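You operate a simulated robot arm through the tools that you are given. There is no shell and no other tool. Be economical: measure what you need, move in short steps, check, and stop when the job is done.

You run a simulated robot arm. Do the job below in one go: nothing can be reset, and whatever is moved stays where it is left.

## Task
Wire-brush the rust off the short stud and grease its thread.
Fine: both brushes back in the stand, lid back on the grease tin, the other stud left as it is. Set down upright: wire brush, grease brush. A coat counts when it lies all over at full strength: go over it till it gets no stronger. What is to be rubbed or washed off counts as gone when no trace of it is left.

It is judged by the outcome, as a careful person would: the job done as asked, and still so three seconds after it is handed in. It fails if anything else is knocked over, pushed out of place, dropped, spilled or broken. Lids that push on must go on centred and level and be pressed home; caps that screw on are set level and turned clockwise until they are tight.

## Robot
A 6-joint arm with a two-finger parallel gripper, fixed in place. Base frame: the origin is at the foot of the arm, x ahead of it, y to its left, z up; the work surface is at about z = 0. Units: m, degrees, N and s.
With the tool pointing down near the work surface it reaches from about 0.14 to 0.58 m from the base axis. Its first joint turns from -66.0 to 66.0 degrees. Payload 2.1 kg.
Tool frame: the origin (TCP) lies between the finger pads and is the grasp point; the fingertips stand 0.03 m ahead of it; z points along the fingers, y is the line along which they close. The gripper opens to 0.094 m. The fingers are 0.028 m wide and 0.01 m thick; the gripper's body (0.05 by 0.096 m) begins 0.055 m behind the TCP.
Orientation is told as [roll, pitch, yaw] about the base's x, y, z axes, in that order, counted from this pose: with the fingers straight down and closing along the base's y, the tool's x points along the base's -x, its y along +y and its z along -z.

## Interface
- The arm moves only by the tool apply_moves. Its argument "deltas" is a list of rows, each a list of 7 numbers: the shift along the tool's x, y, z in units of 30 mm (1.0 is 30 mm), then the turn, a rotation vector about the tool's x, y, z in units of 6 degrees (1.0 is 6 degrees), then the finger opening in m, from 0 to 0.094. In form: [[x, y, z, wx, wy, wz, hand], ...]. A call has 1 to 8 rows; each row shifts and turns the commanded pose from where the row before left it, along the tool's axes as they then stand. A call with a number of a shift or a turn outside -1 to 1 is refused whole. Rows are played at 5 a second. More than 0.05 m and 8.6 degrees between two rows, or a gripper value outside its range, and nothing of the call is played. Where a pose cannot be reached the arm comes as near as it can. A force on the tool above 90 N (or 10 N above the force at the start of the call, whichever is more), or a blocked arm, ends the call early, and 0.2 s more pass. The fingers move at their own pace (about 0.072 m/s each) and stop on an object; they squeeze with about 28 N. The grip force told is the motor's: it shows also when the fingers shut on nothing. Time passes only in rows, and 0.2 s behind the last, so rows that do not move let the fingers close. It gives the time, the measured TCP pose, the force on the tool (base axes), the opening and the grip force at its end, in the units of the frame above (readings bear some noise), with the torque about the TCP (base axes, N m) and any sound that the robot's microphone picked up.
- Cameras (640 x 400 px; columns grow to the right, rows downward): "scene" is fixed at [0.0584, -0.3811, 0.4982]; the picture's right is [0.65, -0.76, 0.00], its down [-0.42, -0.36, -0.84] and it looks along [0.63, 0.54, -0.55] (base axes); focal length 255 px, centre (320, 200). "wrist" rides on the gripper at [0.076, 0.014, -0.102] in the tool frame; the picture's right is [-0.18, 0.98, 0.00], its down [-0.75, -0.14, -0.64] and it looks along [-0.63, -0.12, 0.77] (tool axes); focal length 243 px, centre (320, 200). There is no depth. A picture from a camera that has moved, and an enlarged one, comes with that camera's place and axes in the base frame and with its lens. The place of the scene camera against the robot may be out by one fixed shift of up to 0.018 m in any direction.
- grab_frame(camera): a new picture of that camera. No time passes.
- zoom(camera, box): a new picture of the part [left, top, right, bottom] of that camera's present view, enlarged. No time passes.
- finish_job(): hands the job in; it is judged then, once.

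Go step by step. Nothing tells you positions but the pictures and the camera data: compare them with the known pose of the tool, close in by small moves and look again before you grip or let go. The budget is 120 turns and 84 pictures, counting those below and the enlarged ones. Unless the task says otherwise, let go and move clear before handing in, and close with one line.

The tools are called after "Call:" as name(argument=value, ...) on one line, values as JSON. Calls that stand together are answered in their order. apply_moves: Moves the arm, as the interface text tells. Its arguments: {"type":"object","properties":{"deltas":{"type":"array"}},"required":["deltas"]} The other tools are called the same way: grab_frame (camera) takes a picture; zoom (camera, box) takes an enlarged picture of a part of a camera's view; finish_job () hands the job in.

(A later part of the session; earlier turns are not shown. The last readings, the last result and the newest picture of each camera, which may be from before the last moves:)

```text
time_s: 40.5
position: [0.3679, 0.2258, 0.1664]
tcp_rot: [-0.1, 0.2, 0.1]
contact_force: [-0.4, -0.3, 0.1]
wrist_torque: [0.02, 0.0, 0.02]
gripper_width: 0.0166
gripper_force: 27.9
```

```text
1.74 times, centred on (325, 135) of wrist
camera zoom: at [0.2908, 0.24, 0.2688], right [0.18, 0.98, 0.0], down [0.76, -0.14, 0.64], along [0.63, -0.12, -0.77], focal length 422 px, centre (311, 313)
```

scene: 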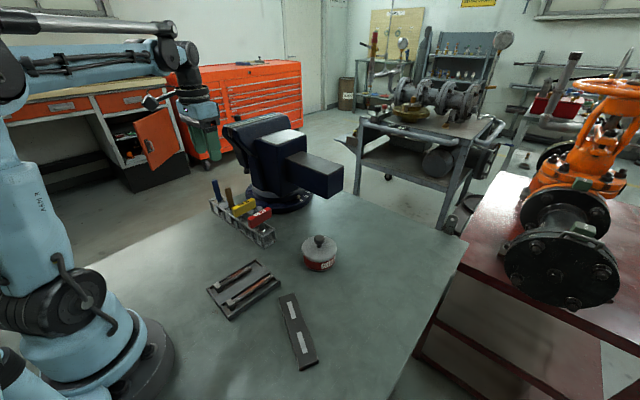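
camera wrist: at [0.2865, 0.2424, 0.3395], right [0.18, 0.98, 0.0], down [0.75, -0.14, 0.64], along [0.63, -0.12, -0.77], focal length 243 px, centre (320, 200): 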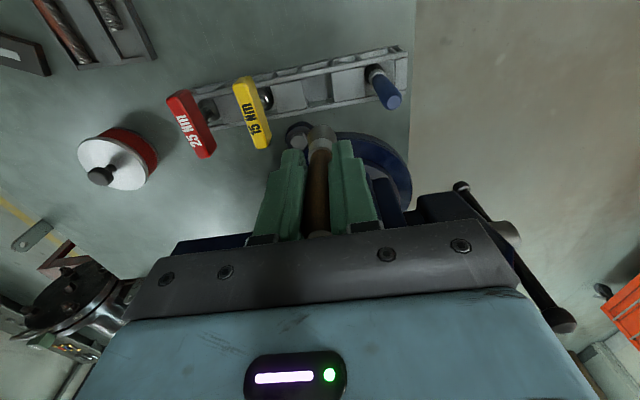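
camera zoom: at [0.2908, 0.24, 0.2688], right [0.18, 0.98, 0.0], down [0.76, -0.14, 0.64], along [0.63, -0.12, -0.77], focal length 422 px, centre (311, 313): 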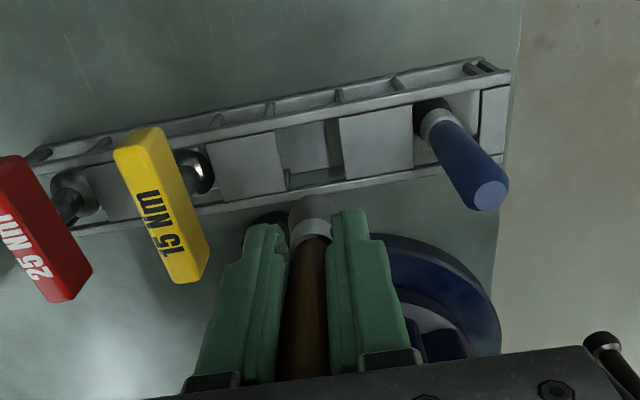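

The brush has been pushed up in the grip; I need to measure its tilt and tip offset more finely.

Call:
zoom(camera="scene", box=[205, 160, 245, 200])

Call:
zoom(camera="wrist", box=[280, 100, 360, 180])

```text
10.00 times, centred on (225, 180) of scene
camera zoom: at [0.0584, -0.3811, 0.4982], right [0.65, -0.76, 0.0], down [-0.42, -0.36, -0.84], along [0.63, 0.54, -0.55], focal length 2550 px, centre (1270, 400)
```

zoom: 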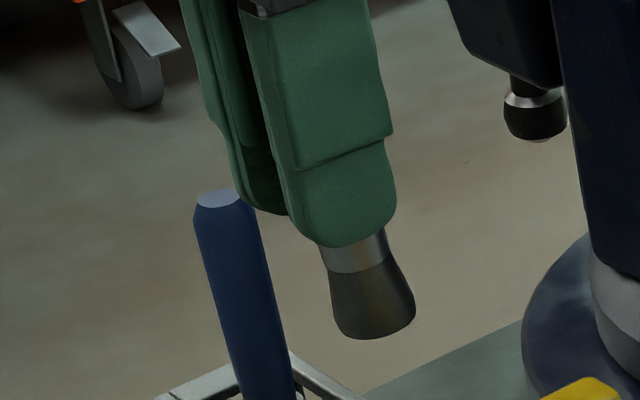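

```text
5.00 times, centred on (320, 140) of wrist
camera zoom: at [0.2908, 0.24, 0.2688], right [0.18, 0.98, 0.0], down [0.76, -0.14, 0.64], along [0.63, -0.12, -0.77], focal length 1213 px, centre (320, 500)
```

zoom: 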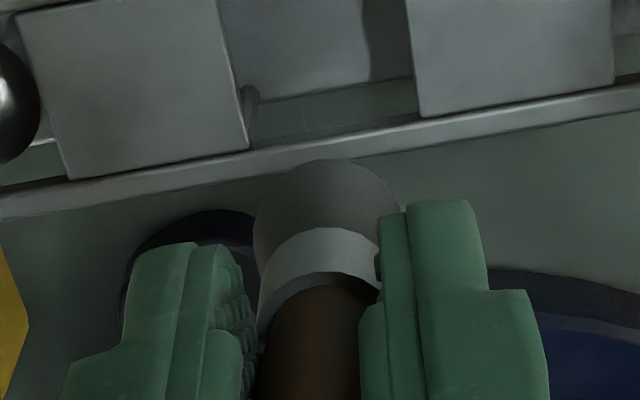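

The brush leans about 7° with its tip toward +x. I'll pitch the gripper to bring the brush upright and look again.

Call:
apply_moves(deltas=[[0, 0, 0, 0, 0.6, 0, 0], [0, 0, 0, 0, 0.55, 0, 0], [0, 0, 0, 0, 0, 0, 0]])

Call:
zoom(camera="scene", box=[205, 160, 245, 200])

Call:
zoom(camera="wrist", box=[260, 40, 420, 180])

```text
time_s: 41.3
position: [0.3683, 0.2256, 0.1684]
tcp_rot: [-0.1, 7.1, 0.1]
contact_force: [0.2, -0.5, -0.5]
wrist_torque: [0.0, -0.03, 0.0]
gripper_width: 0.017
gripper_force: 28.4
```

```text
10.00 times, centred on (225, 180) of scene
camera zoom: at [0.0584, -0.3811, 0.4982], right [0.65, -0.76, 0.0], down [-0.42, -0.36, -0.84], along [0.63, 0.54, -0.55], focal length 2550 px, centre (1270, 400)
```

zoom: 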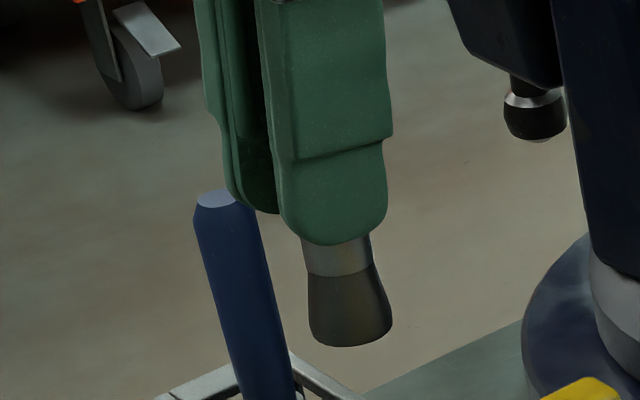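

```text
2.86 times, centred on (340, 110) of wrist
camera zoom: at [0.304, 0.2405, 0.278], right [0.18, 0.98, -0.02], down [0.83, -0.14, 0.54], along [0.53, -0.12, -0.84], focal length 693 px, centre (263, 457)
```

zoom: 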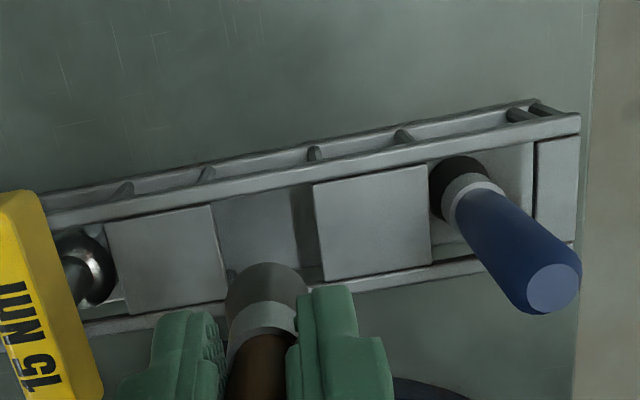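

The tip is now back in line as when first lifted. Lowering vertically, compensating for the pitch, to just above the slot.

Call:
apply_moves(deltas=[[-0.1, -0.02, 0.79, 0, 0, 0, 0], [-0.09, 0, 0.7, 0, 0, 0, 0], [0, 0, 0, 0, 0, 0, 0]])

Call:
zoom(camera="wrist", box=[260, 40, 420, 180])

Call:
zoom(camera="scene", box=[200, 170, 250, 220])

```text
time_s: 42.1
position: [0.3711, 0.2255, 0.1235]
tcp_rot: [-0.1, 7.1, 0.1]
contact_force: [0.0, 0.3, 0.4]
wrist_torque: [0.02, -0.01, 0.0]
gripper_width: 0.0163
gripper_force: 28.0
```

```text
2.86 times, centred on (340, 110) of wrist
camera zoom: at [0.3068, 0.2403, 0.2355], right [0.18, 0.98, -0.02], down [0.83, -0.14, 0.54], along [0.53, -0.12, -0.84], focal length 693 px, centre (263, 457)
```

zoom: 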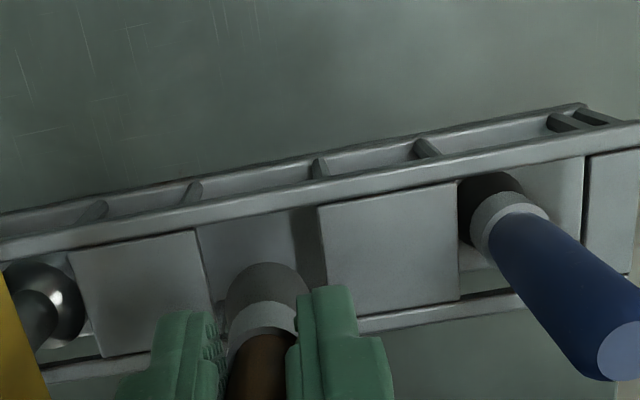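

```text
8.00 times, centred on (225, 195) of scene
camera zoom: at [0.0584, -0.3811, 0.4982], right [0.65, -0.76, 0.0], down [-0.42, -0.36, -0.84], along [0.63, 0.54, -0.55], focal length 2040 px, centre (1080, 240)
```

zoom: 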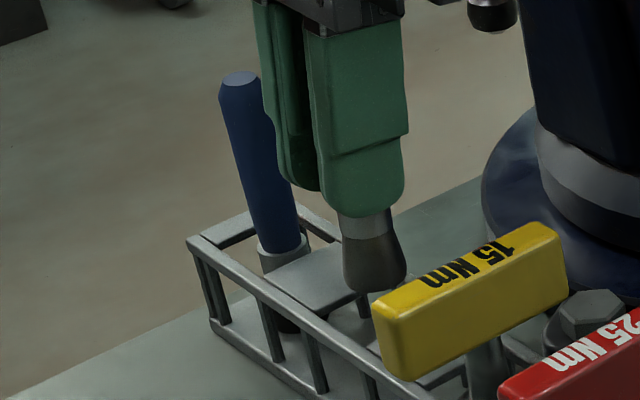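

The tip lines up over the slot within a millimetre or so. Lowering gently in.

Call:
apply_moves(deltas=[[-0.05, -0.02, 0.3, 0, 0, 0, 0], [-0.04, 0, 0.3, 0, 0, 0, 0], [-0.02, 0, 0.2, 0, 0, 0, 0], [0, 0, 0, 0, 0, 0, 0]])

Call:
zoom(camera="scene", box=[200, 170, 250, 220])

```text
time_s: 43.1
position: [0.3695, 0.2251, 0.098]
tcp_rot: [0.0, 7.1, 0.1]
contact_force: [-0.3, 0.2, -0.1]
wrist_torque: [-0.02, 0.03, -0.04]
gripper_width: 0.0168
gripper_force: 27.8
```

```text
8.00 times, centred on (225, 195) of scene
camera zoom: at [0.0584, -0.3811, 0.4982], right [0.65, -0.76, 0.0], down [-0.42, -0.36, -0.84], along [0.63, 0.54, -0.55], focal length 2040 px, centre (1080, 240)
```

zoom: 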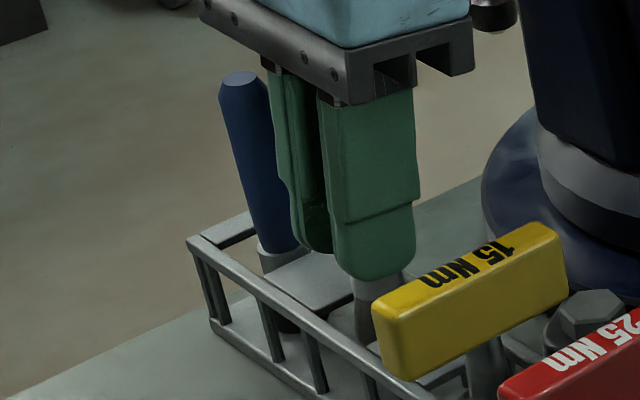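

It entered without contact. Continuing down in small steps.

Call:
apply_moves(deltas=[[-0.03, 0, 0.2, 0, 0, 0, 0], [-0.02, 0, 0.15, 0, 0, 0, 0], [0, 0, 0, 0, 0, 0, 0]])

Call:
zoom(camera="scene", box=[205, 185, 245, 225])

```text
time_s: 43.9
position: [0.3699, 0.2259, 0.089]
tcp_rot: [0.0, 7.1, 0.1]
contact_force: [0.3, 0.5, 0.4]
wrist_torque: [-0.02, -0.03, -0.01]
gripper_width: 0.0166
gripper_force: 28.2
```

```text
10.00 times, centred on (225, 205) of scene
camera zoom: at [0.0584, -0.3811, 0.4982], right [0.65, -0.76, 0.0], down [-0.42, -0.36, -0.84], along [0.63, 0.54, -0.55], focal length 2550 px, centre (1270, 150)
```

zoom: 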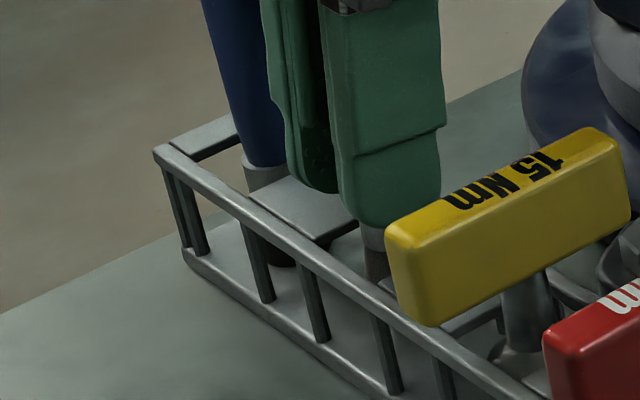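

Fingertips are still above the plates. A few mm more, watching force.

Call:
apply_moves(deltas=[[-0.015, 0, 0.12, 0, 0, 0, 0], [-0.01, 0, 0.08, 0, 0, 0, 0], [0, 0, 0, 0, 0, 0, 0]])

Call:
zoom(camera="scene", box=[205, 185, 245, 225])

```text
time_s: 44.7
position: [0.3676, 0.2249, 0.083]
tcp_rot: [-0.2, 7.1, 0.1]
contact_force: [-0.9, 0.8, 0.1]
wrist_torque: [-0.03, 0.02, 0.01]
gripper_width: 0.0163
gripper_force: 28.5
```

```text
10.00 times, centred on (225, 205) of scene
camera zoom: at [0.0584, -0.3811, 0.4982], right [0.65, -0.76, 0.0], down [-0.42, -0.36, -0.84], along [0.63, 0.54, -0.55], focal length 2550 px, centre (1270, 150)
```

zoom: 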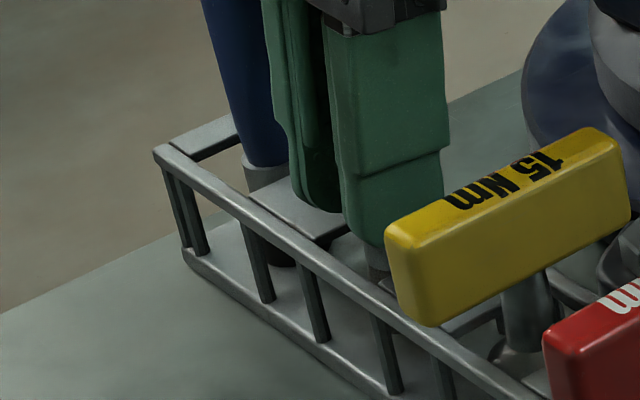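

Remaining gap to the seat is a few mm and the slot guides it. Opening slightly first, then fully, and rising.

Call:
apply_moves(deltas=[[0, 0, 0, 0, 0, 0, 0.019], [0, 0, 0, 0, 0, 0, 0.019], [0, 0, 0, 0, 0, 0, 0.022], [0, 0, 0, 0, 0, 0, 0.022], [0, 0, 0, 0, 0, 0, 0.045], [0.06, 0, -0.5, 0, 0, 0, 0.045], [0.12, 0, -0.95, 0, 0, 0, 0.045], [0.12, 0, -0.95, 0, 0, 0, 0.045]])

Call:
apply_moves(deltas=[[0.05, 0, -0.4, 0, 0, 0, 0.045], [0, 0, 0, 0, -0.6, 0, 0.045], [0, 0, 0, 0, -0.55, 0, 0.045], [0, 0, 0, 0, 0, 0, 0.045]])

Call:
zoom(camera="scene", box=[190, 160, 290, 250])

Call:
grab_frame(camera="wrist")

```text
time_s: 46.5
position: [0.3687, 0.2248, 0.1534]
tcp_rot: [-0.1, 7.1, 0.1]
contact_force: [0.5, 0.5, -0.1]
wrist_torque: [-0.01, 0.02, 0.02]
gripper_width: 0.045
gripper_force: 0.0
```

```text
time_s: 47.5
position: [0.3683, 0.2244, 0.1675]
tcp_rot: [-0.2, 0.3, 0.1]
contact_force: [1.2, -0.1, 0.6]
wrist_torque: [-0.01, 0.0, 0.02]
gripper_width: 0.0451
gripper_force: 0.0
```

```text
4.44 times, centred on (240, 205) of scene
camera zoom: at [0.0584, -0.3811, 0.4982], right [0.65, -0.76, 0.0], down [-0.42, -0.36, -0.84], along [0.63, 0.54, -0.55], focal length 1133 px, centre (676, 178)
```

zoom: 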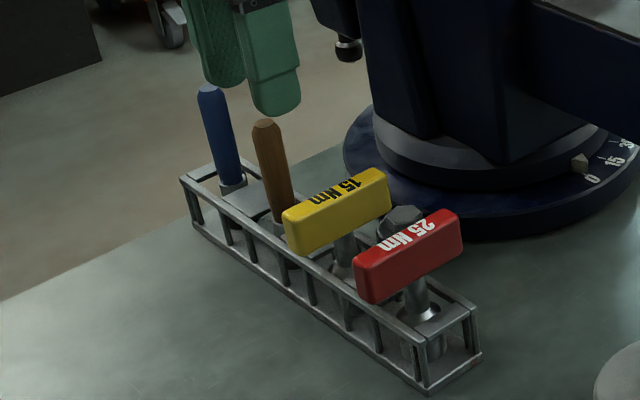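

```text
35 pictures are left
camera wrist: at [0.2908, 0.2392, 0.2693], right [0.18, 0.98, 0.0], down [0.76, -0.14, 0.64], along [0.63, -0.12, -0.77], focal length 243 px, centre (320, 200)
```

wrist: 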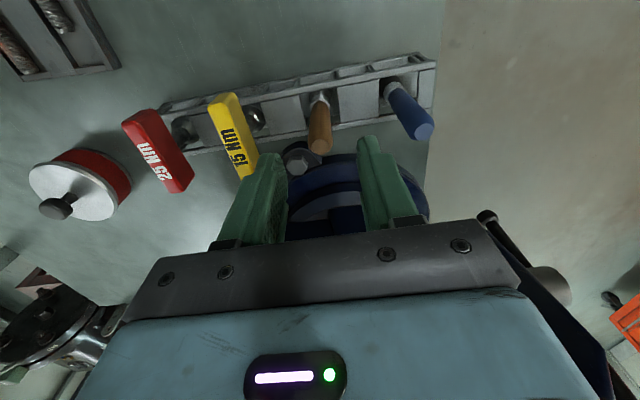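

The wire brush stands upright in its slot. Next is the grease tin lid: I move along y at this x to beside the tin and look at the knob.

Call:
apply_moves(deltas=[[0, -1, -0.4, 0, 0, 0, 0.06], [0, -1, 0, 0, 0, 0, 0.06], [0, -1, 0, 0, 0, 0, 0.06], [0, -1, 0, 0, 0, 0, 0.06], [0, -1, 0, 0, 0, 0, 0.06], [0, -1, 0, 0, 0, 0, 0.06], [0, -1, 0, 0, 0, 0, 0.06], [0, -1, 0, 0, 0, 0, 0.06]])

Call:
apply_moves(deltas=[[0, -1, 0, 0, 0, 0, 0.05], [0, -1, 0, 0, 0, 0, 0.05], [-0.5, -0.2, 0.4, 0, 0, 0, 0.05], [0, 0, 0, 0, 0, 0, 0.05]])

Call:
grab_frame(camera="wrist")

Call:
zoom(camera="scene", box=[240, 140, 400, 280])

```text
time_s: 49.3
position: [0.371, -0.0156, 0.1813]
tcp_rot: [0.1, 0.1, 0.2]
contact_force: [-0.2, -0.6, -0.2]
wrist_torque: [-0.01, 0.0, 0.0]
gripper_width: 0.0601
gripper_force: 0.1
```

```text
time_s: 50.3
position: [0.3838, -0.0839, 0.1655]
tcp_rot: [-0.1, 0.2, 0.1]
contact_force: [-0.9, 0.1, 0.4]
wrist_torque: [0.01, 0.0, 0.03]
gripper_width: 0.05
gripper_force: 0.0
```

```text
34 pictures are left
camera wrist: at [0.3066, -0.0687, 0.2685], right [0.18, 0.98, 0.0], down [0.76, -0.14, 0.64], along [0.63, -0.12, -0.77], focal length 243 px, centre (320, 200)
```

wrist: 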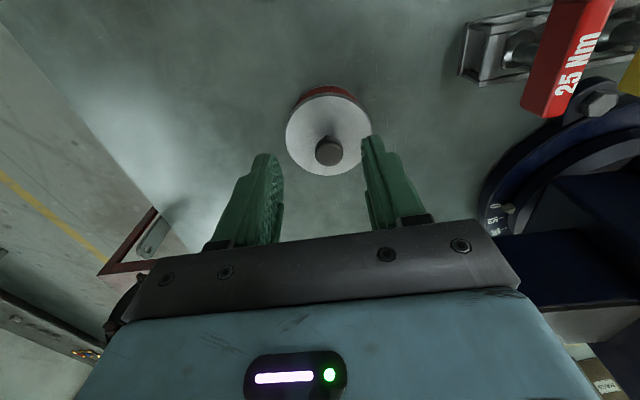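

```text
2.86 times, centred on (320, 210) of scene
camera zoom: at [0.0584, -0.3811, 0.4982], right [0.65, -0.76, 0.0], down [-0.42, -0.36, -0.84], along [0.63, 0.54, -0.55], focal length 728 px, centre (320, 171)
```

zoom: 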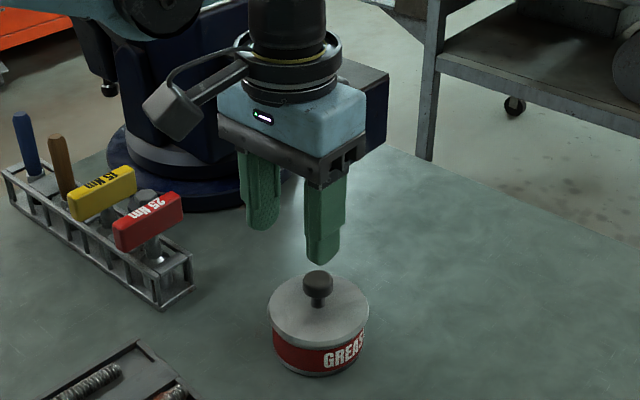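

The knob is at about (0.4095,-0.081), top at z≈0.078, lid plane z≈0.044. Aligning and descending to just above grasp height.

Call:
apply_moves(deltas=[[-0.85, 0.1, 0, 0, 0, 0, 0.05], [0, 0, 0.9, 0, 0, 0, 0.05], [0, 0, 0.9, 0, 0, 0, 0.05], [0, 0, 0, 0, 0, 0, 0.05]])

Call:
grab_frame(camera="wrist")

Call:
zoom(camera="scene", box=[270, 190, 370, 280])

```text
time_s: 51.3
position: [0.4124, -0.0773, 0.114]
tcp_rot: [-0.1, 0.2, 0.0]
contact_force: [0.7, -0.8, -0.3]
wrist_torque: [-0.02, 0.01, -0.02]
gripper_width: 0.05
gripper_force: 0.1
```

```text
32 pictures are left
camera wrist: at [0.3347, -0.0633, 0.2155], right [0.18, 0.98, 0.0], down [0.76, -0.14, 0.64], along [0.63, -0.12, -0.77], focal length 243 px, centre (320, 200)
```

wrist: 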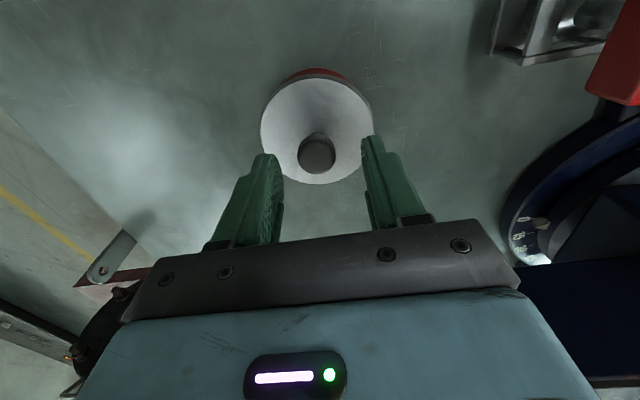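

```text
4.44 times, centred on (320, 235) of scene
camera zoom: at [0.0584, -0.3811, 0.4982], right [0.65, -0.76, 0.0], down [-0.42, -0.36, -0.84], along [0.63, 0.54, -0.55], focal length 1133 px, centre (320, 44)
```

zoom: 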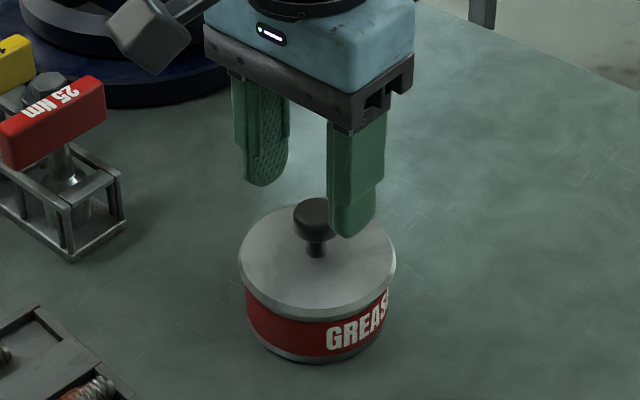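

The knob is 4 mm behind and 2 mm to the right of the TCP. Correcting, descending, and closing on it.

Call:
apply_moves(deltas=[[0.11, -0.07, 0.5, 0, 0, 0, 0.05], [0, 0, 0.5, 0, 0, 0, 0.05], [0, 0, 0.1, 0, 0, 0, 0.05], [0, 0, 0, 0, 0, 0, 0.0], [0, 0, 0, 0, 0, 0, 0.0], [0, 0, 0, 0, 0, 0, 0.0]])

Call:
zoom(camera="scene", box=[270, 190, 370, 280])

```text
time_s: 52.7
position: [0.4071, -0.0801, 0.0817]
tcp_rot: [0.1, 0.2, 0.0]
contact_force: [-0.2, -0.7, -0.2]
wrist_torque: [0.01, 0.01, 0.01]
gripper_width: 0.0239
gripper_force: 28.1
heard: snap
```

```text
4.44 times, centred on (320, 235) of scene
camera zoom: at [0.0584, -0.3811, 0.4982], right [0.65, -0.76, 0.0], down [-0.42, -0.36, -0.84], along [0.63, 0.54, -0.55], focal length 1133 px, centre (320, 44)
```

zoom: 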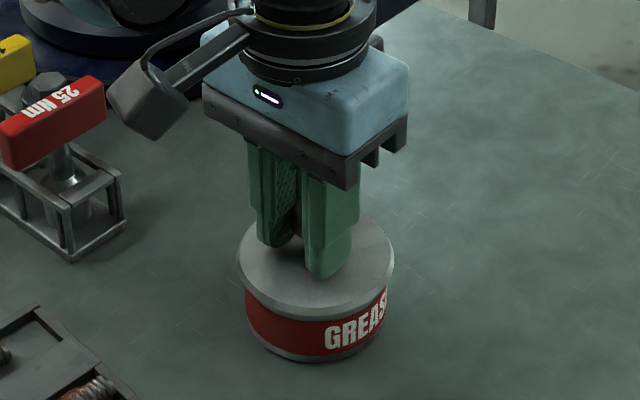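

Knob gripped (24 mm); a snap was heard, maybe the lid loosening. Lifting slowly straight up.

Call:
apply_moves(deltas=[[0, 0, -0.15, 0, 0, 0, 0], [0, 0, -0.25, 0, 0, 0, 0], [0, 0, -0.5, 0, 0, 0, 0], [0, 0, -0.9, 0, 0, 0, 0], [0, 0, 0, 0, 0, 0, 0]])

Call:
zoom(camera="scene", box=[270, 170, 370, 280])

```text
time_s: 53.9
position: [0.4058, -0.0779, 0.1356]
tcp_rot: [-0.2, 0.2, 0.1]
contact_force: [-0.9, 0.0, -1.4]
wrist_torque: [-0.01, -0.02, -0.02]
gripper_width: 0.0241
gripper_force: 28.0
```

```text
3.64 times, centred on (320, 225) of scene
camera zoom: at [0.0584, -0.3811, 0.4982], right [0.65, -0.76, 0.0], down [-0.42, -0.36, -0.84], along [0.63, 0.54, -0.55], focal length 927 px, centre (320, 109)
```

zoom: 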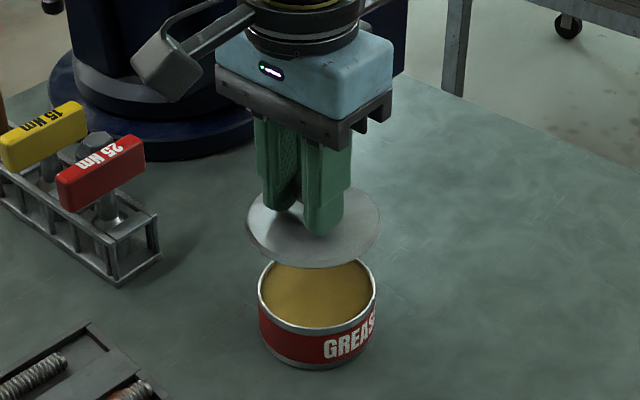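

The lid is off and level. Carrying it to a free spot at y≈-0.23 and lowering towards the bench.

Call:
apply_moves(deltas=[[0, -0.5, 0, 0, 0, 0, 0], [0, -0.9, 0, 0, 0, 0, 0], [0, -0.9, 0, 0, 0, 0, 0], [0, -0.9, 0, 0, 0, 0, 0], [0, -0.9, 0, 0, 0, 0, 0], [0, -0.9, 0.4, 0, 0, 0, 0], [0, 0, 0.9, 0, 0, 0, 0], [0, 0, 0.8, 0, 0, 0, 0]])

Call:
apply_moves(deltas=[[0, 0, 0.3, 0, 0, 0, 0], [0, 0, 0.2, 0, 0, 0, 0], [0, 0, 0.1, 0, 0, 0, 0]])

Call:
zoom(camera="scene", box=[300, 190, 430, 320])

```text
time_s: 55.7
position: [0.4068, -0.2311, 0.0715]
tcp_rot: [-0.1, 0.3, 0.0]
contact_force: [-0.2, -0.2, -1.0]
wrist_torque: [0.01, 0.0, 0.0]
gripper_width: 0.0238
gripper_force: 27.4
```

```text
time_s: 56.5
position: [0.4047, -0.2284, 0.0537]
tcp_rot: [-0.2, 0.2, 0.1]
contact_force: [-0.5, 0.5, -0.5]
wrist_torque: [0.05, -0.01, -0.01]
gripper_width: 0.0242
gripper_force: 28.4
```

```text
3.08 times, centred on (365, 255) of scene
camera zoom: at [0.0584, -0.3811, 0.4982], right [0.65, -0.76, 0.0], down [-0.42, -0.36, -0.84], along [0.63, 0.54, -0.55], focal length 784 px, centre (182, 31)
```

zoom: 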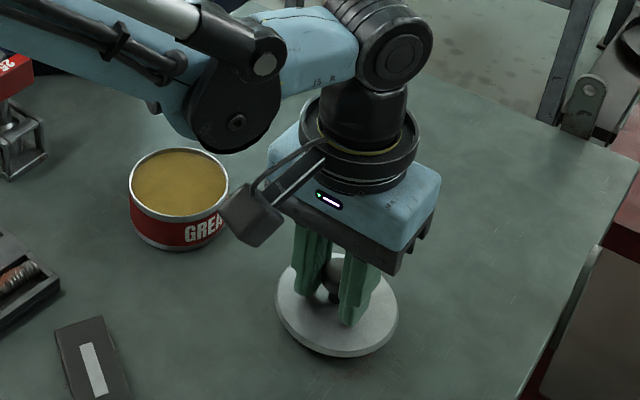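

The lid is close to the bench. Feeling down to contact.

Call:
apply_moves(deltas=[[0, 0, 0.1, 0, 0, 0, 0], [0, 0, 0.05, 0, 0, 0, 0], [0, 0, 0, 0, 0, 0, 0]])

Call:
apply_moves(deltas=[[0, 0, 0.07, 0, 0, 0, 0], [0, 0, 0, 0, 0, 0, 0]])

Call:
apply_moves(deltas=[[0, 0, 0.06, 0, 0, 0, 0], [0, 0, 0, 0, 0, 0, 0]])

```text
time_s: 57.3
position: [0.4044, -0.2297, 0.0476]
tcp_rot: [-0.1, 0.2, 0.1]
contact_force: [0.1, 0.7, -1.1]
wrist_torque: [0.03, -0.02, 0.01]
gripper_width: 0.024
gripper_force: 28.1
```

```text
time_s: 57.9
position: [0.4045, -0.2289, 0.0469]
tcp_rot: [-0.1, 0.2, 0.2]
contact_force: [-0.3, -0.5, -0.3]
wrist_torque: [0.0, -0.02, -0.03]
gripper_width: 0.024
gripper_force: 27.8
```

```text
time_s: 58.5
position: [0.406, -0.2292, 0.0449]
tcp_rot: [-0.1, 0.2, 0.1]
contact_force: [0.3, 0.1, 0.0]
wrist_torque: [0.01, -0.03, 0.0]
gripper_width: 0.0241
gripper_force: 28.5
```

Call:
apply_moves(deltas=[[0, 0, 0.06, 0, 0, 0, 0], [0, 0, 0, 0, 0, 0, 0]])

Call:
apply_moves(deltas=[[0, 0, 0.06, 0, 0, 0, 0], [0, 0, 0, 0, 0, 0, 0]])

Call:
apply_moves(deltas=[[0, 0, 0.05, 0, 0, 0, 0], [0, 0, 0, 0, 0, 0, 0]])

```text
time_s: 59.1
position: [0.4062, -0.2298, 0.0431]
tcp_rot: [-0.1, 0.2, 0.0]
contact_force: [-0.5, 0.6, -0.1]
wrist_torque: [-0.03, 0.04, 0.0]
gripper_width: 0.024
gripper_force: 28.6
```

```text
time_s: 59.7
position: [0.4064, -0.2295, 0.0421]
tcp_rot: [-0.1, 0.2, 0.1]
contact_force: [-0.1, 0.0, -0.4]
wrist_torque: [0.0, -0.01, -0.03]
gripper_width: 0.0241
gripper_force: 28.5
```

```text
time_s: 60.3
position: [0.4059, -0.2298, 0.0412]
tcp_rot: [-0.1, 0.2, 0.2]
contact_force: [-1.6, -1.2, 12.3]
wrist_torque: [-0.02, -0.08, -0.01]
gripper_width: 0.0239
gripper_force: 28.2
```

The lid rests on the bench (12 N contact at TCP z≈0.041). Releasing and rising, then heading for the grease brush.

Call:
apply_moves(deltas=[[0, 0, -0.03, 0, 0, 0, 0.05], [0, 0, 0, 0, 0, 0, 0.05], [0, 0, -0.7, 0, 0, 0, 0.05], [0, 0, -1, 0, 0, 0, 0.05], [0, 0, -1, 0, 0, 0, 0.05], [0.6, 0, -1, 0, 0, 0, 0.05], [0.65, 0.5, -1, 0, 0, 0, 0.05], [0, 1, 0, 0, 0, 0, 0.05]])

Call:
apply_moves(deltas=[[0, 1, 0, 0, 0, 0, 0.045], [0, 1, 0, 0, 0, 0, 0.045], [0, 1, 0, 0, 0, 0, 0.045], [0, 1, 0, 0, 0, 0, 0.045], [0, 1, 0, 0, 0, 0, 0.045], [0, 1, 0, 0, 0, 0, 0.045], [0, 1, 0, 0, 0, 0, 0.045], [0, 1, 0, 0, 0, 0, 0.045]])

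Call:
apply_moves(deltas=[[0, 1, 0, 0, 0, 0, 0.045], [0, 1, 0, 0, 0, 0, 0.045], [0, 1, 0, 0, 0, 0, 0.045], [0, 1, 0, 0, 0, 0, 0.045], [0, 1, 0, 0, 0, 0, 0.045], [0, 1, 0, 0, 0, 0, 0.045], [0, 1, 0, 0, 0, 0, 0.045], [0, 1, 0, 0, 0, 0, 0.045]])

Call:
grab_frame(camera="wrist")

```text
time_s: 62.1
position: [0.369, -0.1815, 0.1822]
tcp_rot: [-0.2, 0.2, 0.2]
contact_force: [-0.9, -0.4, -0.9]
wrist_torque: [0.04, 0.0, 0.0]
gripper_width: 0.05
gripper_force: 0.1
```

```text
time_s: 63.9
position: [0.3678, 0.056, 0.1795]
tcp_rot: [-0.1, 0.2, 0.1]
contact_force: [-0.2, -0.8, -0.2]
wrist_torque: [-0.01, -0.01, 0.01]
gripper_width: 0.0449
gripper_force: 0.1
```

```text
time_s: 65.7
position: [0.3671, 0.2958, 0.1813]
tcp_rot: [-0.1, 0.2, 0.0]
contact_force: [0.1, 1.0, -0.9]
wrist_torque: [0.0, 0.0, 0.0]
gripper_width: 0.0448
gripper_force: 0.0
```

```text
27 pictures are left
camera wrist: at [0.2898, 0.3104, 0.2838], right [0.18, 0.98, 0.0], down [0.76, -0.14, 0.64], along [0.63, -0.12, -0.77], focal length 243 px, centre (320, 200)
```

wrist: 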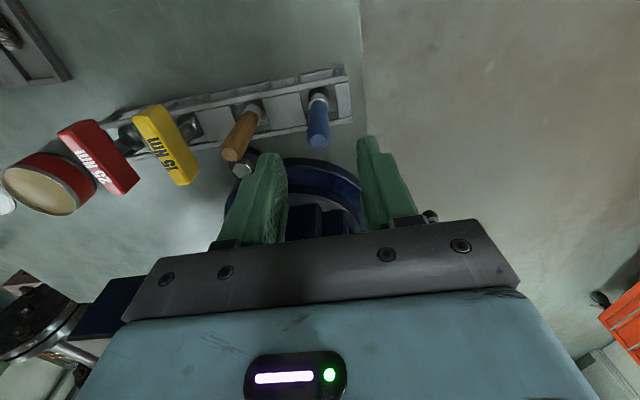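

Blue is where expected. Descending, gripping and lifting.

Call:
apply_moves(deltas=[[-0.06, -0.03, 0.9, 0, -0.03, 0, 0.045], [0, 0, 0.9, 0, 0, 0, 0.045], [0, 0, 1.0, 0, 0, 0, 0.045], [0, 0, 0.06, 0, 0, 0, 0.045], [0, 0, 0, 0, 0, 0, 0.0], [0, 0, 0, 0, 0, 0, 0.0], [0, 0, 0, 0, 0, 0, 0.0]])

Call:
apply_moves(deltas=[[0, 0, -0.5, 0, 0, 0, 0], [0, 0, -0.9, 0, 0, 0, 0], [0, 0, -0.9, 0, 0, 0, 0], [0, 0, -0.9, 0, 0, 0, 0], [0, 0, -0.8, 0, 0, 0, 0]])

```text
time_s: 67.3
position: [0.3688, 0.2964, 0.0958]
tcp_rot: [0.0, 0.0, 0.1]
contact_force: [0.5, 0.7, 0.5]
wrist_torque: [0.02, -0.02, 0.0]
gripper_width: 0.0164
gripper_force: 28.2
```

```text
time_s: 68.5
position: [0.3704, 0.294, 0.214]
tcp_rot: [-0.1, 0.1, 0.1]
contact_force: [0.5, -0.1, 0.1]
wrist_torque: [0.02, -0.03, 0.02]
gripper_width: 0.0162
gripper_force: 27.9
```

Grease brush in hand. Travelling to over the tin at (0.4085,-0.08).

Call:
apply_moves(deltas=[[0, -1, 0, 0, 0, 0, 0], [0, -1, 0, 0, 0, 0, 0], [0, -1, 0, 0, 0, 0, 0], [0, -1, 0, 0, 0, 0, 0], [0, -1, 0, 0, 0, 0, 0], [0, -1, 0, 0, 0, 0, 0], [0, -1, 0, 0, 0, 0, 0], [0, -1, 0, 0, 0, 0, 0]])

Call:
apply_moves(deltas=[[0, -1, 0, 0, 0, 0, 0], [0, -1, 0, 0, 0, 0, 0], [0, -1, 0, 0, 0, 0, 0], [0, -1, 0, 0, 0, 0, 0], [-0.7, -0.5, 0.5, 0, 0, 0, 0], [-0.6, 0, 0.6, 0, 0, 0, 0], [0, 0, 0.6, 0, 0, 0, 0], [0, 0, 0, 0, 0, 0, 0]])

Call:
grab_frame(camera="wrist")

Call:
zoom(camera="scene", box=[270, 190, 370, 280])

```text
time_s: 70.3
position: [0.3698, 0.0543, 0.2142]
tcp_rot: [0.0, 0.1, 0.3]
contact_force: [0.1, 0.2, 0.2]
wrist_torque: [-0.05, 0.01, -0.02]
gripper_width: 0.0167
gripper_force: 28.5
```

```text
time_s: 72.1
position: [0.409, -0.0806, 0.1652]
tcp_rot: [-0.1, 0.1, 0.0]
contact_force: [0.3, 0.1, 0.2]
wrist_torque: [0.01, 0.0, 0.01]
gripper_width: 0.0165
gripper_force: 27.9
```

```text
26 pictures are left
camera wrist: at [0.3311, -0.0663, 0.2674], right [0.18, 0.98, 0.0], down [0.75, -0.14, 0.64], along [0.63, -0.12, -0.77], focal length 243 px, centre (320, 200)
```

wrist: 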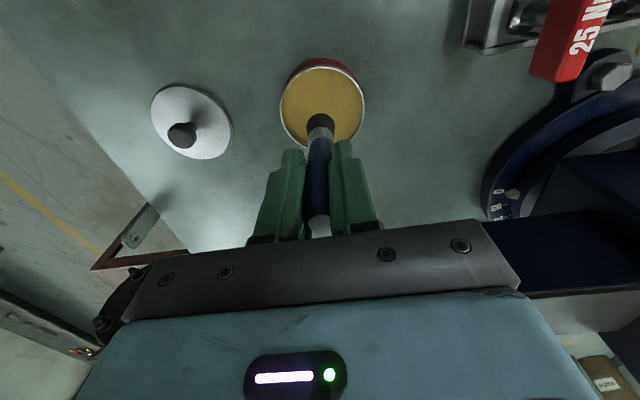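

```text
4.44 times, centred on (320, 235) of scene
camera zoom: at [0.0584, -0.3811, 0.4982], right [0.65, -0.76, 0.0], down [-0.42, -0.36, -0.84], along [0.63, 0.54, -0.55], focal length 1133 px, centre (320, 44)
```

zoom: 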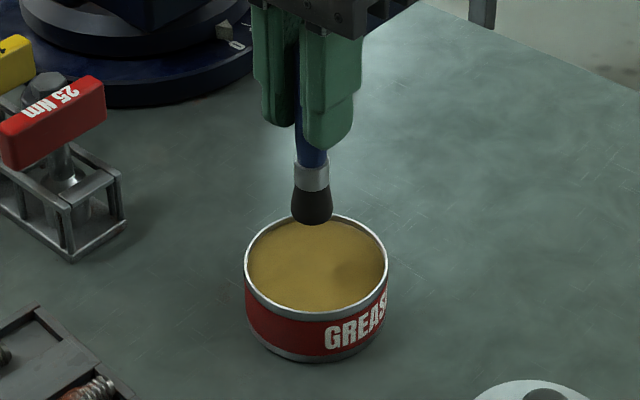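

The brush is centred over the grease. Dipping it in.

Call:
apply_moves(deltas=[[0, 0, 0.8, 0, 0, 0, 0], [0, 0, 0.7, 0, 0, 0, 0], [0, 0, 0.2, 0, 0, 0, 0], [0, 0, 0, 0, 0, 0, 0]])

Call:
zoom(camera="scene", box=[280, 200, 360, 280])

```text
time_s: 73.1
position: [0.4089, -0.0796, 0.1147]
tcp_rot: [-0.1, -0.1, 0.2]
contact_force: [0.0, 0.3, 21.1]
wrist_torque: [-0.05, -0.05, 0.01]
gripper_width: 0.0167
gripper_force: 27.8
```

```text
5.00 times, centred on (320, 240) of scene
camera zoom: at [0.0583, -0.3811, 0.4982], right [0.65, -0.76, 0.0], down [-0.42, -0.36, -0.84], along [0.63, 0.54, -0.55], focal length 1275 px, centre (320, 0)
```

zoom: 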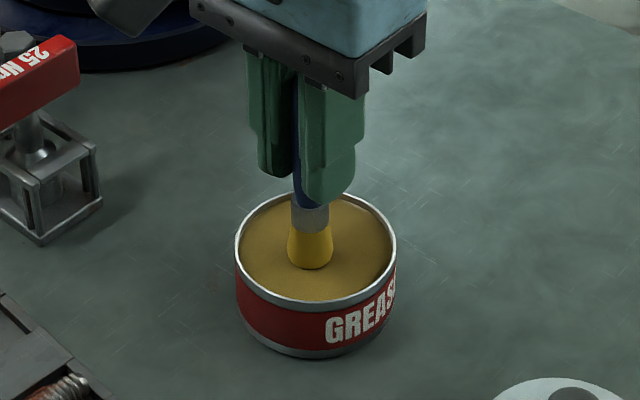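

The bristles are loaded with grease. Lifting and carrying to the short stud, y first so as not to pass over the long stud.

Call:
apply_moves(deltas=[[0, 0, -0.6, 0, 0, 0, 0], [0, 0, -0.9, 0, 0, 0, 0], [0.6, 0.9, 0, 0, 0, 0, 0], [0.6, 0.9, 0, 0, 0, 0, 0], [0.8, 0.9, 0, 0, 0, 0, 0], [0.9, 0.66, 0, 0, 0, 0, 0], [0.9, 0, 0, 0, 0, 0, 0], [0.9, 0, 0, 0, 0, 0, 0]])

Call:
apply_moves(deltas=[[0.8, 0, 0.6, 0, 0, 0, 0], [0.13, 0, 0.6, 0, 0, 0, 0], [0, 0, 0, 0, 0, 0, 0]])

Call:
zoom(camera="scene", box=[200, 230, 290, 310])

```text
time_s: 74.9
position: [0.2688, 0.0181, 0.1583]
tcp_rot: [-0.1, 0.2, 0.1]
contact_force: [0.5, -0.4, -0.6]
wrist_torque: [0.01, 0.02, 0.0]
gripper_width: 0.0166
gripper_force: 27.9
```

```text
time_s: 75.7
position: [0.2426, 0.0201, 0.1237]
tcp_rot: [-0.1, 0.1, 0.1]
contact_force: [-0.1, -0.7, -0.5]
wrist_torque: [0.01, -0.02, 0.03]
gripper_width: 0.0167
gripper_force: 28.4
```

```text
5.00 times, centred on (245, 270) of scene
camera zoom: at [0.0584, -0.3811, 0.4982], right [0.65, -0.76, 0.0], down [-0.42, -0.36, -0.84], along [0.63, 0.54, -0.55], focal length 1275 px, centre (695, -150)
```

zoom: 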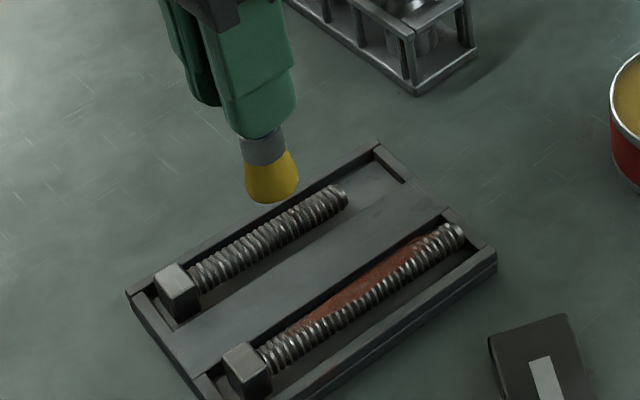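

Grease brush is over the thread. Descending to contact in small steps.

Call:
apply_moves(deltas=[[0, 0.05, 0.4, 0, 0, 0, 0], [0, 0, 0.2, 0, 0, 0, 0], [0, 0, 0, 0, 0, 0, 0]])

Call:
apply_moves(deltas=[[0, 0, 0.06, 0, 0, 0, 0], [0, 0, 0, 0, 0, 0, 0]])

Call:
apply_moves(deltas=[[0, 0, 0.06, 0, 0, 0, 0], [0, 0, 0, 0, 0, 0, 0]])

```text
time_s: 76.5
position: [0.2417, 0.0214, 0.1053]
tcp_rot: [-0.1, 0.1, 0.2]
contact_force: [-0.2, -0.3, -0.2]
wrist_torque: [0.01, 0.02, 0.0]
gripper_width: 0.0167
gripper_force: 27.9
```

```text
time_s: 77.1
position: [0.2409, 0.0221, 0.1019]
tcp_rot: [-0.1, 0.1, 0.1]
contact_force: [-0.8, 0.0, -0.5]
wrist_torque: [0.0, 0.01, -0.05]
gripper_width: 0.0165
gripper_force: 28.1
```

```text
time_s: 77.7
position: [0.242, 0.0216, 0.1011]
tcp_rot: [-0.2, 0.1, 0.1]
contact_force: [-0.6, 0.3, 11.0]
wrist_torque: [0.01, 0.17, 0.0]
gripper_width: 0.0165
gripper_force: 28.4
```

11 N of contact. Stroking along the whole thread back and forth.

Call:
apply_moves(deltas=[[0.4, 0.035, 0, 0, 0, 0, 0], [0.4, 0.035, 0, 0, 0, 0, 0], [-0.4, -0.035, 0, 0, 0, 0, 0], [-0.4, -0.035, 0, 0, 0, 0, 0], [-0.4, -0.035, 0, 0, 0, 0, 0], [-0.4, -0.035, 0, 0, 0, 0, 0], [0.4, 0.035, 0, 0, 0, 0, 0], [0.4, 0.035, 0, 0, 0, 0, 0]])

Call:
zoom(camera="scene", box=[200, 240, 280, 310])

```text
time_s: 79.5
position: [0.2416, 0.0225, 0.1011]
tcp_rot: [-0.1, 0.0, 0.1]
contact_force: [1.8, -0.6, 4.0]
wrist_torque: [-0.02, -0.06, 0.04]
gripper_width: 0.0169
gripper_force: 27.6
```

```text
5.71 times, centred on (240, 275) of scene
camera zoom: at [0.0584, -0.3811, 0.4982], right [0.65, -0.76, 0.0], down [-0.42, -0.36, -0.84], along [0.63, 0.54, -0.55], focal length 1457 px, centre (777, -229)
```

zoom: 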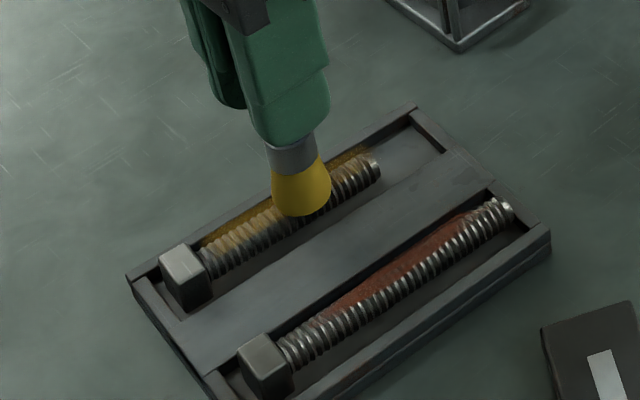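

Grease is going on, stronger on the +y side. More strokes, now shifted toward -y and pressing slightly more.

Call:
apply_moves(deltas=[[0.4, -0.06, 0.02, 0, 0, 0, 0], [0.45, 0.035, 0, 0, 0, 0, 0], [-0.45, -0.035, 0, 0, 0, 0, 0], [-0.4, -0.035, 0, 0, 0, 0, 0], [-0.4, -0.035, 0, 0, 0, 0, 0], [-0.45, -0.035, 0, 0, 0, 0, 0], [0.45, 0.035, 0, 0, 0, 0, 0], [0.4, 0.035, 0, 0, 0, 0, 0]])

Call:
apply_moves(deltas=[[0.4, 0, 0.02, 0, 0, 0, 0], [0.45, 0.035, 0, 0, 0, 0, 0], [-0.45, -0.035, 0, 0, 0, 0, 0], [-0.4, -0.035, 0, 0, 0, 0, 0], [-0.4, -0.035, 0, 0, 0, 0, 0], [-0.45, -0.035, 0, 0, 0, 0, 0], [0.45, 0.135, 0, 0, 0, 0, 0], [0.4, 0.035, 0, 0, 0, 0, 0]])

Call:
apply_moves(deltas=[[0.4, 0.1, 0, 0, 0, 0, 0], [0.45, 0.035, 0, 0, 0, 0, 0], [-0.45, -0.035, 0, 0, 0, 0, 0], [-0.4, -0.035, 0, 0, 0, 0, 0], [-0.4, -0.035, 0, 0, 0, 0, 0], [-0.45, -0.035, 0, 0, 0, 0, 0], [-0.2, 0, -0.5, 0, 0, 0, 0], [-0.9, 0, -0.8, 0, 0, 0, 0]])

Call:
zoom(camera="scene", box=[210, 250, 270, 310])

```text
time_s: 81.3
position: [0.2409, 0.0184, 0.1]
tcp_rot: [0.0, 0.1, 0.0]
contact_force: [-1.0, 0.0, -0.9]
wrist_torque: [-0.01, 0.01, -0.02]
gripper_width: 0.0167
gripper_force: 27.8
```

```text
time_s: 83.1
position: [0.2419, 0.02, 0.1]
tcp_rot: [0.0, 0.1, 0.1]
contact_force: [-0.6, 0.3, -1.2]
wrist_torque: [-0.04, 0.02, 0.01]
gripper_width: 0.0167
gripper_force: 27.9
```

```text
time_s: 84.9
position: [0.2957, 0.0213, 0.1374]
tcp_rot: [-0.1, 0.1, 0.2]
contact_force: [-0.4, -0.3, -1.0]
wrist_torque: [-0.03, 0.01, -0.01]
gripper_width: 0.0166
gripper_force: 28.2
```

```text
6.67 times, centred on (240, 280) of scene
camera zoom: at [0.0583, -0.3811, 0.4982], right [0.65, -0.76, 0.0], down [-0.42, -0.36, -0.84], along [0.63, 0.54, -0.55], focal length 1700 px, centre (853, -333)
```

zoom: 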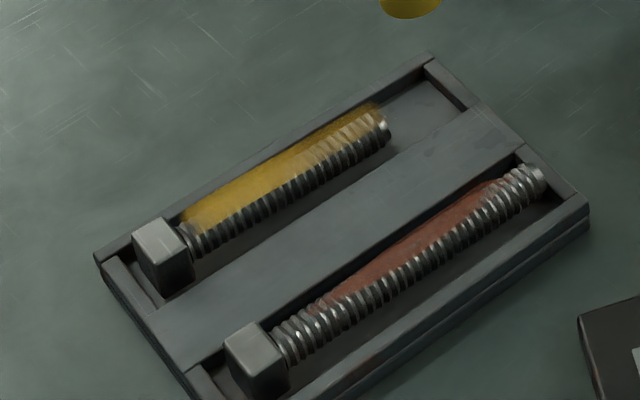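

The coat is strong near the head but weaker toward the free end. Returning there and pressing again.

Call:
apply_moves(deltas=[[0.95, 0, 0.8, 0, 0, 0, 0], [0.15, 0, 0.5, 0, 0, 0, 0], [0, 0, 0.03, 0, 0, 0, 0], [0, 0, 0, 0, 0, 0, 0]])

Call:
apply_moves(deltas=[[0, 0, 0.04, 0, 0, 0, 0], [0, 0, 0, 0, 0, 0, 0]])

Call:
apply_moves(deltas=[[0, 0, 0.03, 0, 0, 0, 0], [0, 0, 0, 0, 0, 0, 0]])

```text
time_s: 85.9
position: [0.2651, 0.0201, 0.099]
tcp_rot: [-0.1, 0.1, 0.2]
contact_force: [-1.5, 0.4, 1.5]
wrist_torque: [-0.02, 0.05, -0.03]
gripper_width: 0.0166
gripper_force: 28.0
```

```text
time_s: 86.5
position: [0.2657, 0.0188, 0.0977]
tcp_rot: [0.0, 0.0, 0.1]
contact_force: [0.0, -0.1, 15.1]
wrist_torque: [0.04, 0.13, 0.0]
gripper_width: 0.0169
gripper_force: 27.9
```

```text
time_s: 87.1
position: [0.265, 0.0203, 0.0972]
tcp_rot: [0.0, -0.1, 0.1]
contact_force: [1.0, -1.0, 21.2]
wrist_torque: [0.0, 0.13, 0.01]
gripper_width: 0.0165
gripper_force: 28.2
```

Good pressure now. Rubbing the outer half, then the full length.

Call:
apply_moves(deltas=[[0.4, 0.035, 0, 0, 0, 0, 0], [0.4, 0.035, 0, 0, 0, 0, 0], [-0.45, -0.035, 0, 0, 0, 0, 0], [-0.45, -0.035, 0, 0, 0, 0, 0], [0.4, 0.035, 0, 0, 0, 0, 0], [0.4, 0.035, 0, 0, 0, 0, 0], [-0.4, -0.035, 0.02, 0, 0, 0, 0], [-0.4, -0.035, 0, 0, 0, 0, 0]])

Call:
apply_moves(deltas=[[0.4, 0.035, 0.02, 0, 0, 0, 0], [0.45, 0.035, 0, 0, 0, 0, 0], [0.45, 0.035, 0, 0, 0, 0, 0], [0.3, 0.035, 0, 0, 0, 0, 0], [-0.4, -0.035, 0, 0, 0, 0, 0], [-0.4, -0.035, 0, 0, 0, 0, 0], [-0.4, -0.035, 0, 0, 0, 0, 0], [-0.4, -0.035, 0, 0, 0, 0, 0]])

Call:
apply_moves(deltas=[[0, 0.1, -0.5, 0, 0, 0, 0], [0, 0.9, -0.9, 0, 0, 0, 0], [0.2, 0.5, -0.9, 0, 0, 0, 0], [0, 0, -0.5, 0, 0, 0, 0]])

Call:
zoom(camera="scene", box=[210, 250, 270, 310])

Call:
zoom(camera="wrist", box=[200, 0, 340, 130])

```text
time_s: 88.9
position: [0.2684, 0.0193, 0.0948]
tcp_rot: [-0.1, 0.1, 0.1]
contact_force: [-4.1, 1.1, 15.8]
wrist_torque: [0.02, 0.48, 0.01]
gripper_width: 0.0166
gripper_force: 28.1
```

```text
time_s: 90.7
position: [0.2682, 0.0206, 0.0949]
tcp_rot: [0.0, 0.2, 0.1]
contact_force: [-1.1, 0.1, 3.8]
wrist_torque: [0.02, 0.09, 0.04]
gripper_width: 0.0164
gripper_force: 27.9
```

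```text
time_s: 91.7
position: [0.2617, 0.0641, 0.1789]
tcp_rot: [-0.1, 0.0, 0.1]
contact_force: [-0.7, 0.8, -0.7]
wrist_torque: [-0.05, 0.0, -0.03]
gripper_width: 0.0168
gripper_force: 27.8
```

```text
6.67 times, centred on (240, 280) of scene
camera zoom: at [0.0584, -0.3811, 0.4982], right [0.65, -0.76, 0.0], down [-0.42, -0.36, -0.84], along [0.63, 0.54, -0.55], focal length 1700 px, centre (853, -333)
```

zoom: 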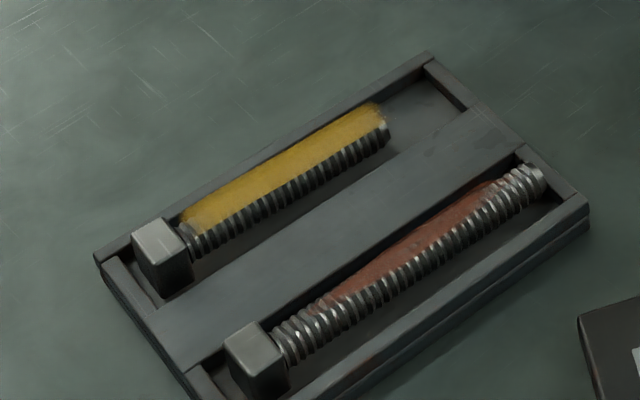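

```text
3.08 times, centred on (270, 65) of wrist
camera zoom: at [0.1839, 0.0786, 0.2817], right [0.18, 0.98, 0.0], down [0.75, -0.14, 0.64], along [0.63, -0.12, -0.77], focal length 746 px, centre (474, 615)
```

zoom: 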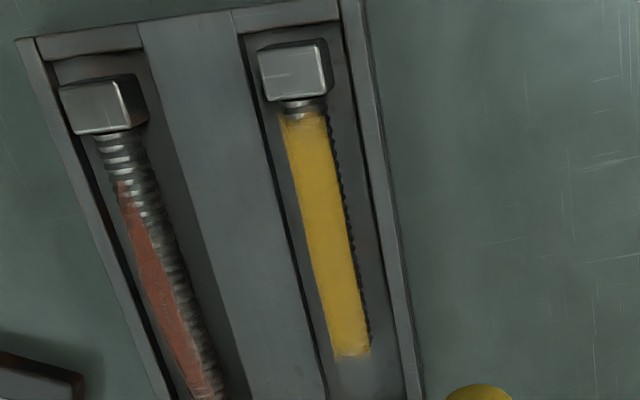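

The coat is nearly complete, with slight fading just by the head and at the free tip. I'll work both ends once more with pressure.

Call:
apply_moves(deltas=[[0.75, -0.66, 0, 0, 0, 0, 0], [0.75, -0.66, 0, 0, 0, 0, 0], [0, 0, 0.9, 0, 0, 0, 0], [0, 0, 0.9, 0, 0, 0, 0], [0, 0, 0.8, 0, 0, 0, 0], [0, 0, 0.13, 0, 0, 0, 0], [0, 0, 0.05, 0, 0, 0, 0]])

Call:
apply_moves(deltas=[[0.05, 0, 0.04, 0, 0, 0, 0], [-0.1, 0, 0, 0, 0, 0, 0]])

```text
time_s: 93.3
position: [0.217, 0.0245, 0.097]
tcp_rot: [-0.1, 0.1, 0.1]
contact_force: [-0.4, -0.7, -0.6]
wrist_torque: [0.02, -0.01, -0.02]
gripper_width: 0.0166
gripper_force: 27.5
```

```text
time_s: 93.9
position: [0.2194, 0.0251, 0.0964]
tcp_rot: [-0.1, 0.1, 0.1]
contact_force: [0.1, 0.6, -0.2]
wrist_torque: [0.02, -0.01, -0.03]
gripper_width: 0.0168
gripper_force: 27.6
```

Call:
apply_moves(deltas=[[0.12, 0, 0.05, 0, 0, 0, 0], [0, 0, 0, 0, 0, 0, 0]])

Call:
apply_moves(deltas=[[0, 0, 0.04, 0, 0, 0, 0], [0, 0, 0, 0, 0, 0, 0]])

```text
time_s: 94.5
position: [0.216, 0.0261, 0.0952]
tcp_rot: [0.1, 0.0, 0.1]
contact_force: [6.0, 0.3, 19.4]
wrist_torque: [-0.05, -0.33, 0.02]
gripper_width: 0.0167
gripper_force: 28.1
```

```text
time_s: 95.1
position: [0.2159, 0.0252, 0.0934]
tcp_rot: [0.0, 0.1, 0.1]
contact_force: [1.1, 1.0, 20.8]
wrist_torque: [-0.01, 0.01, 0.03]
gripper_width: 0.0167
gripper_force: 27.8
```

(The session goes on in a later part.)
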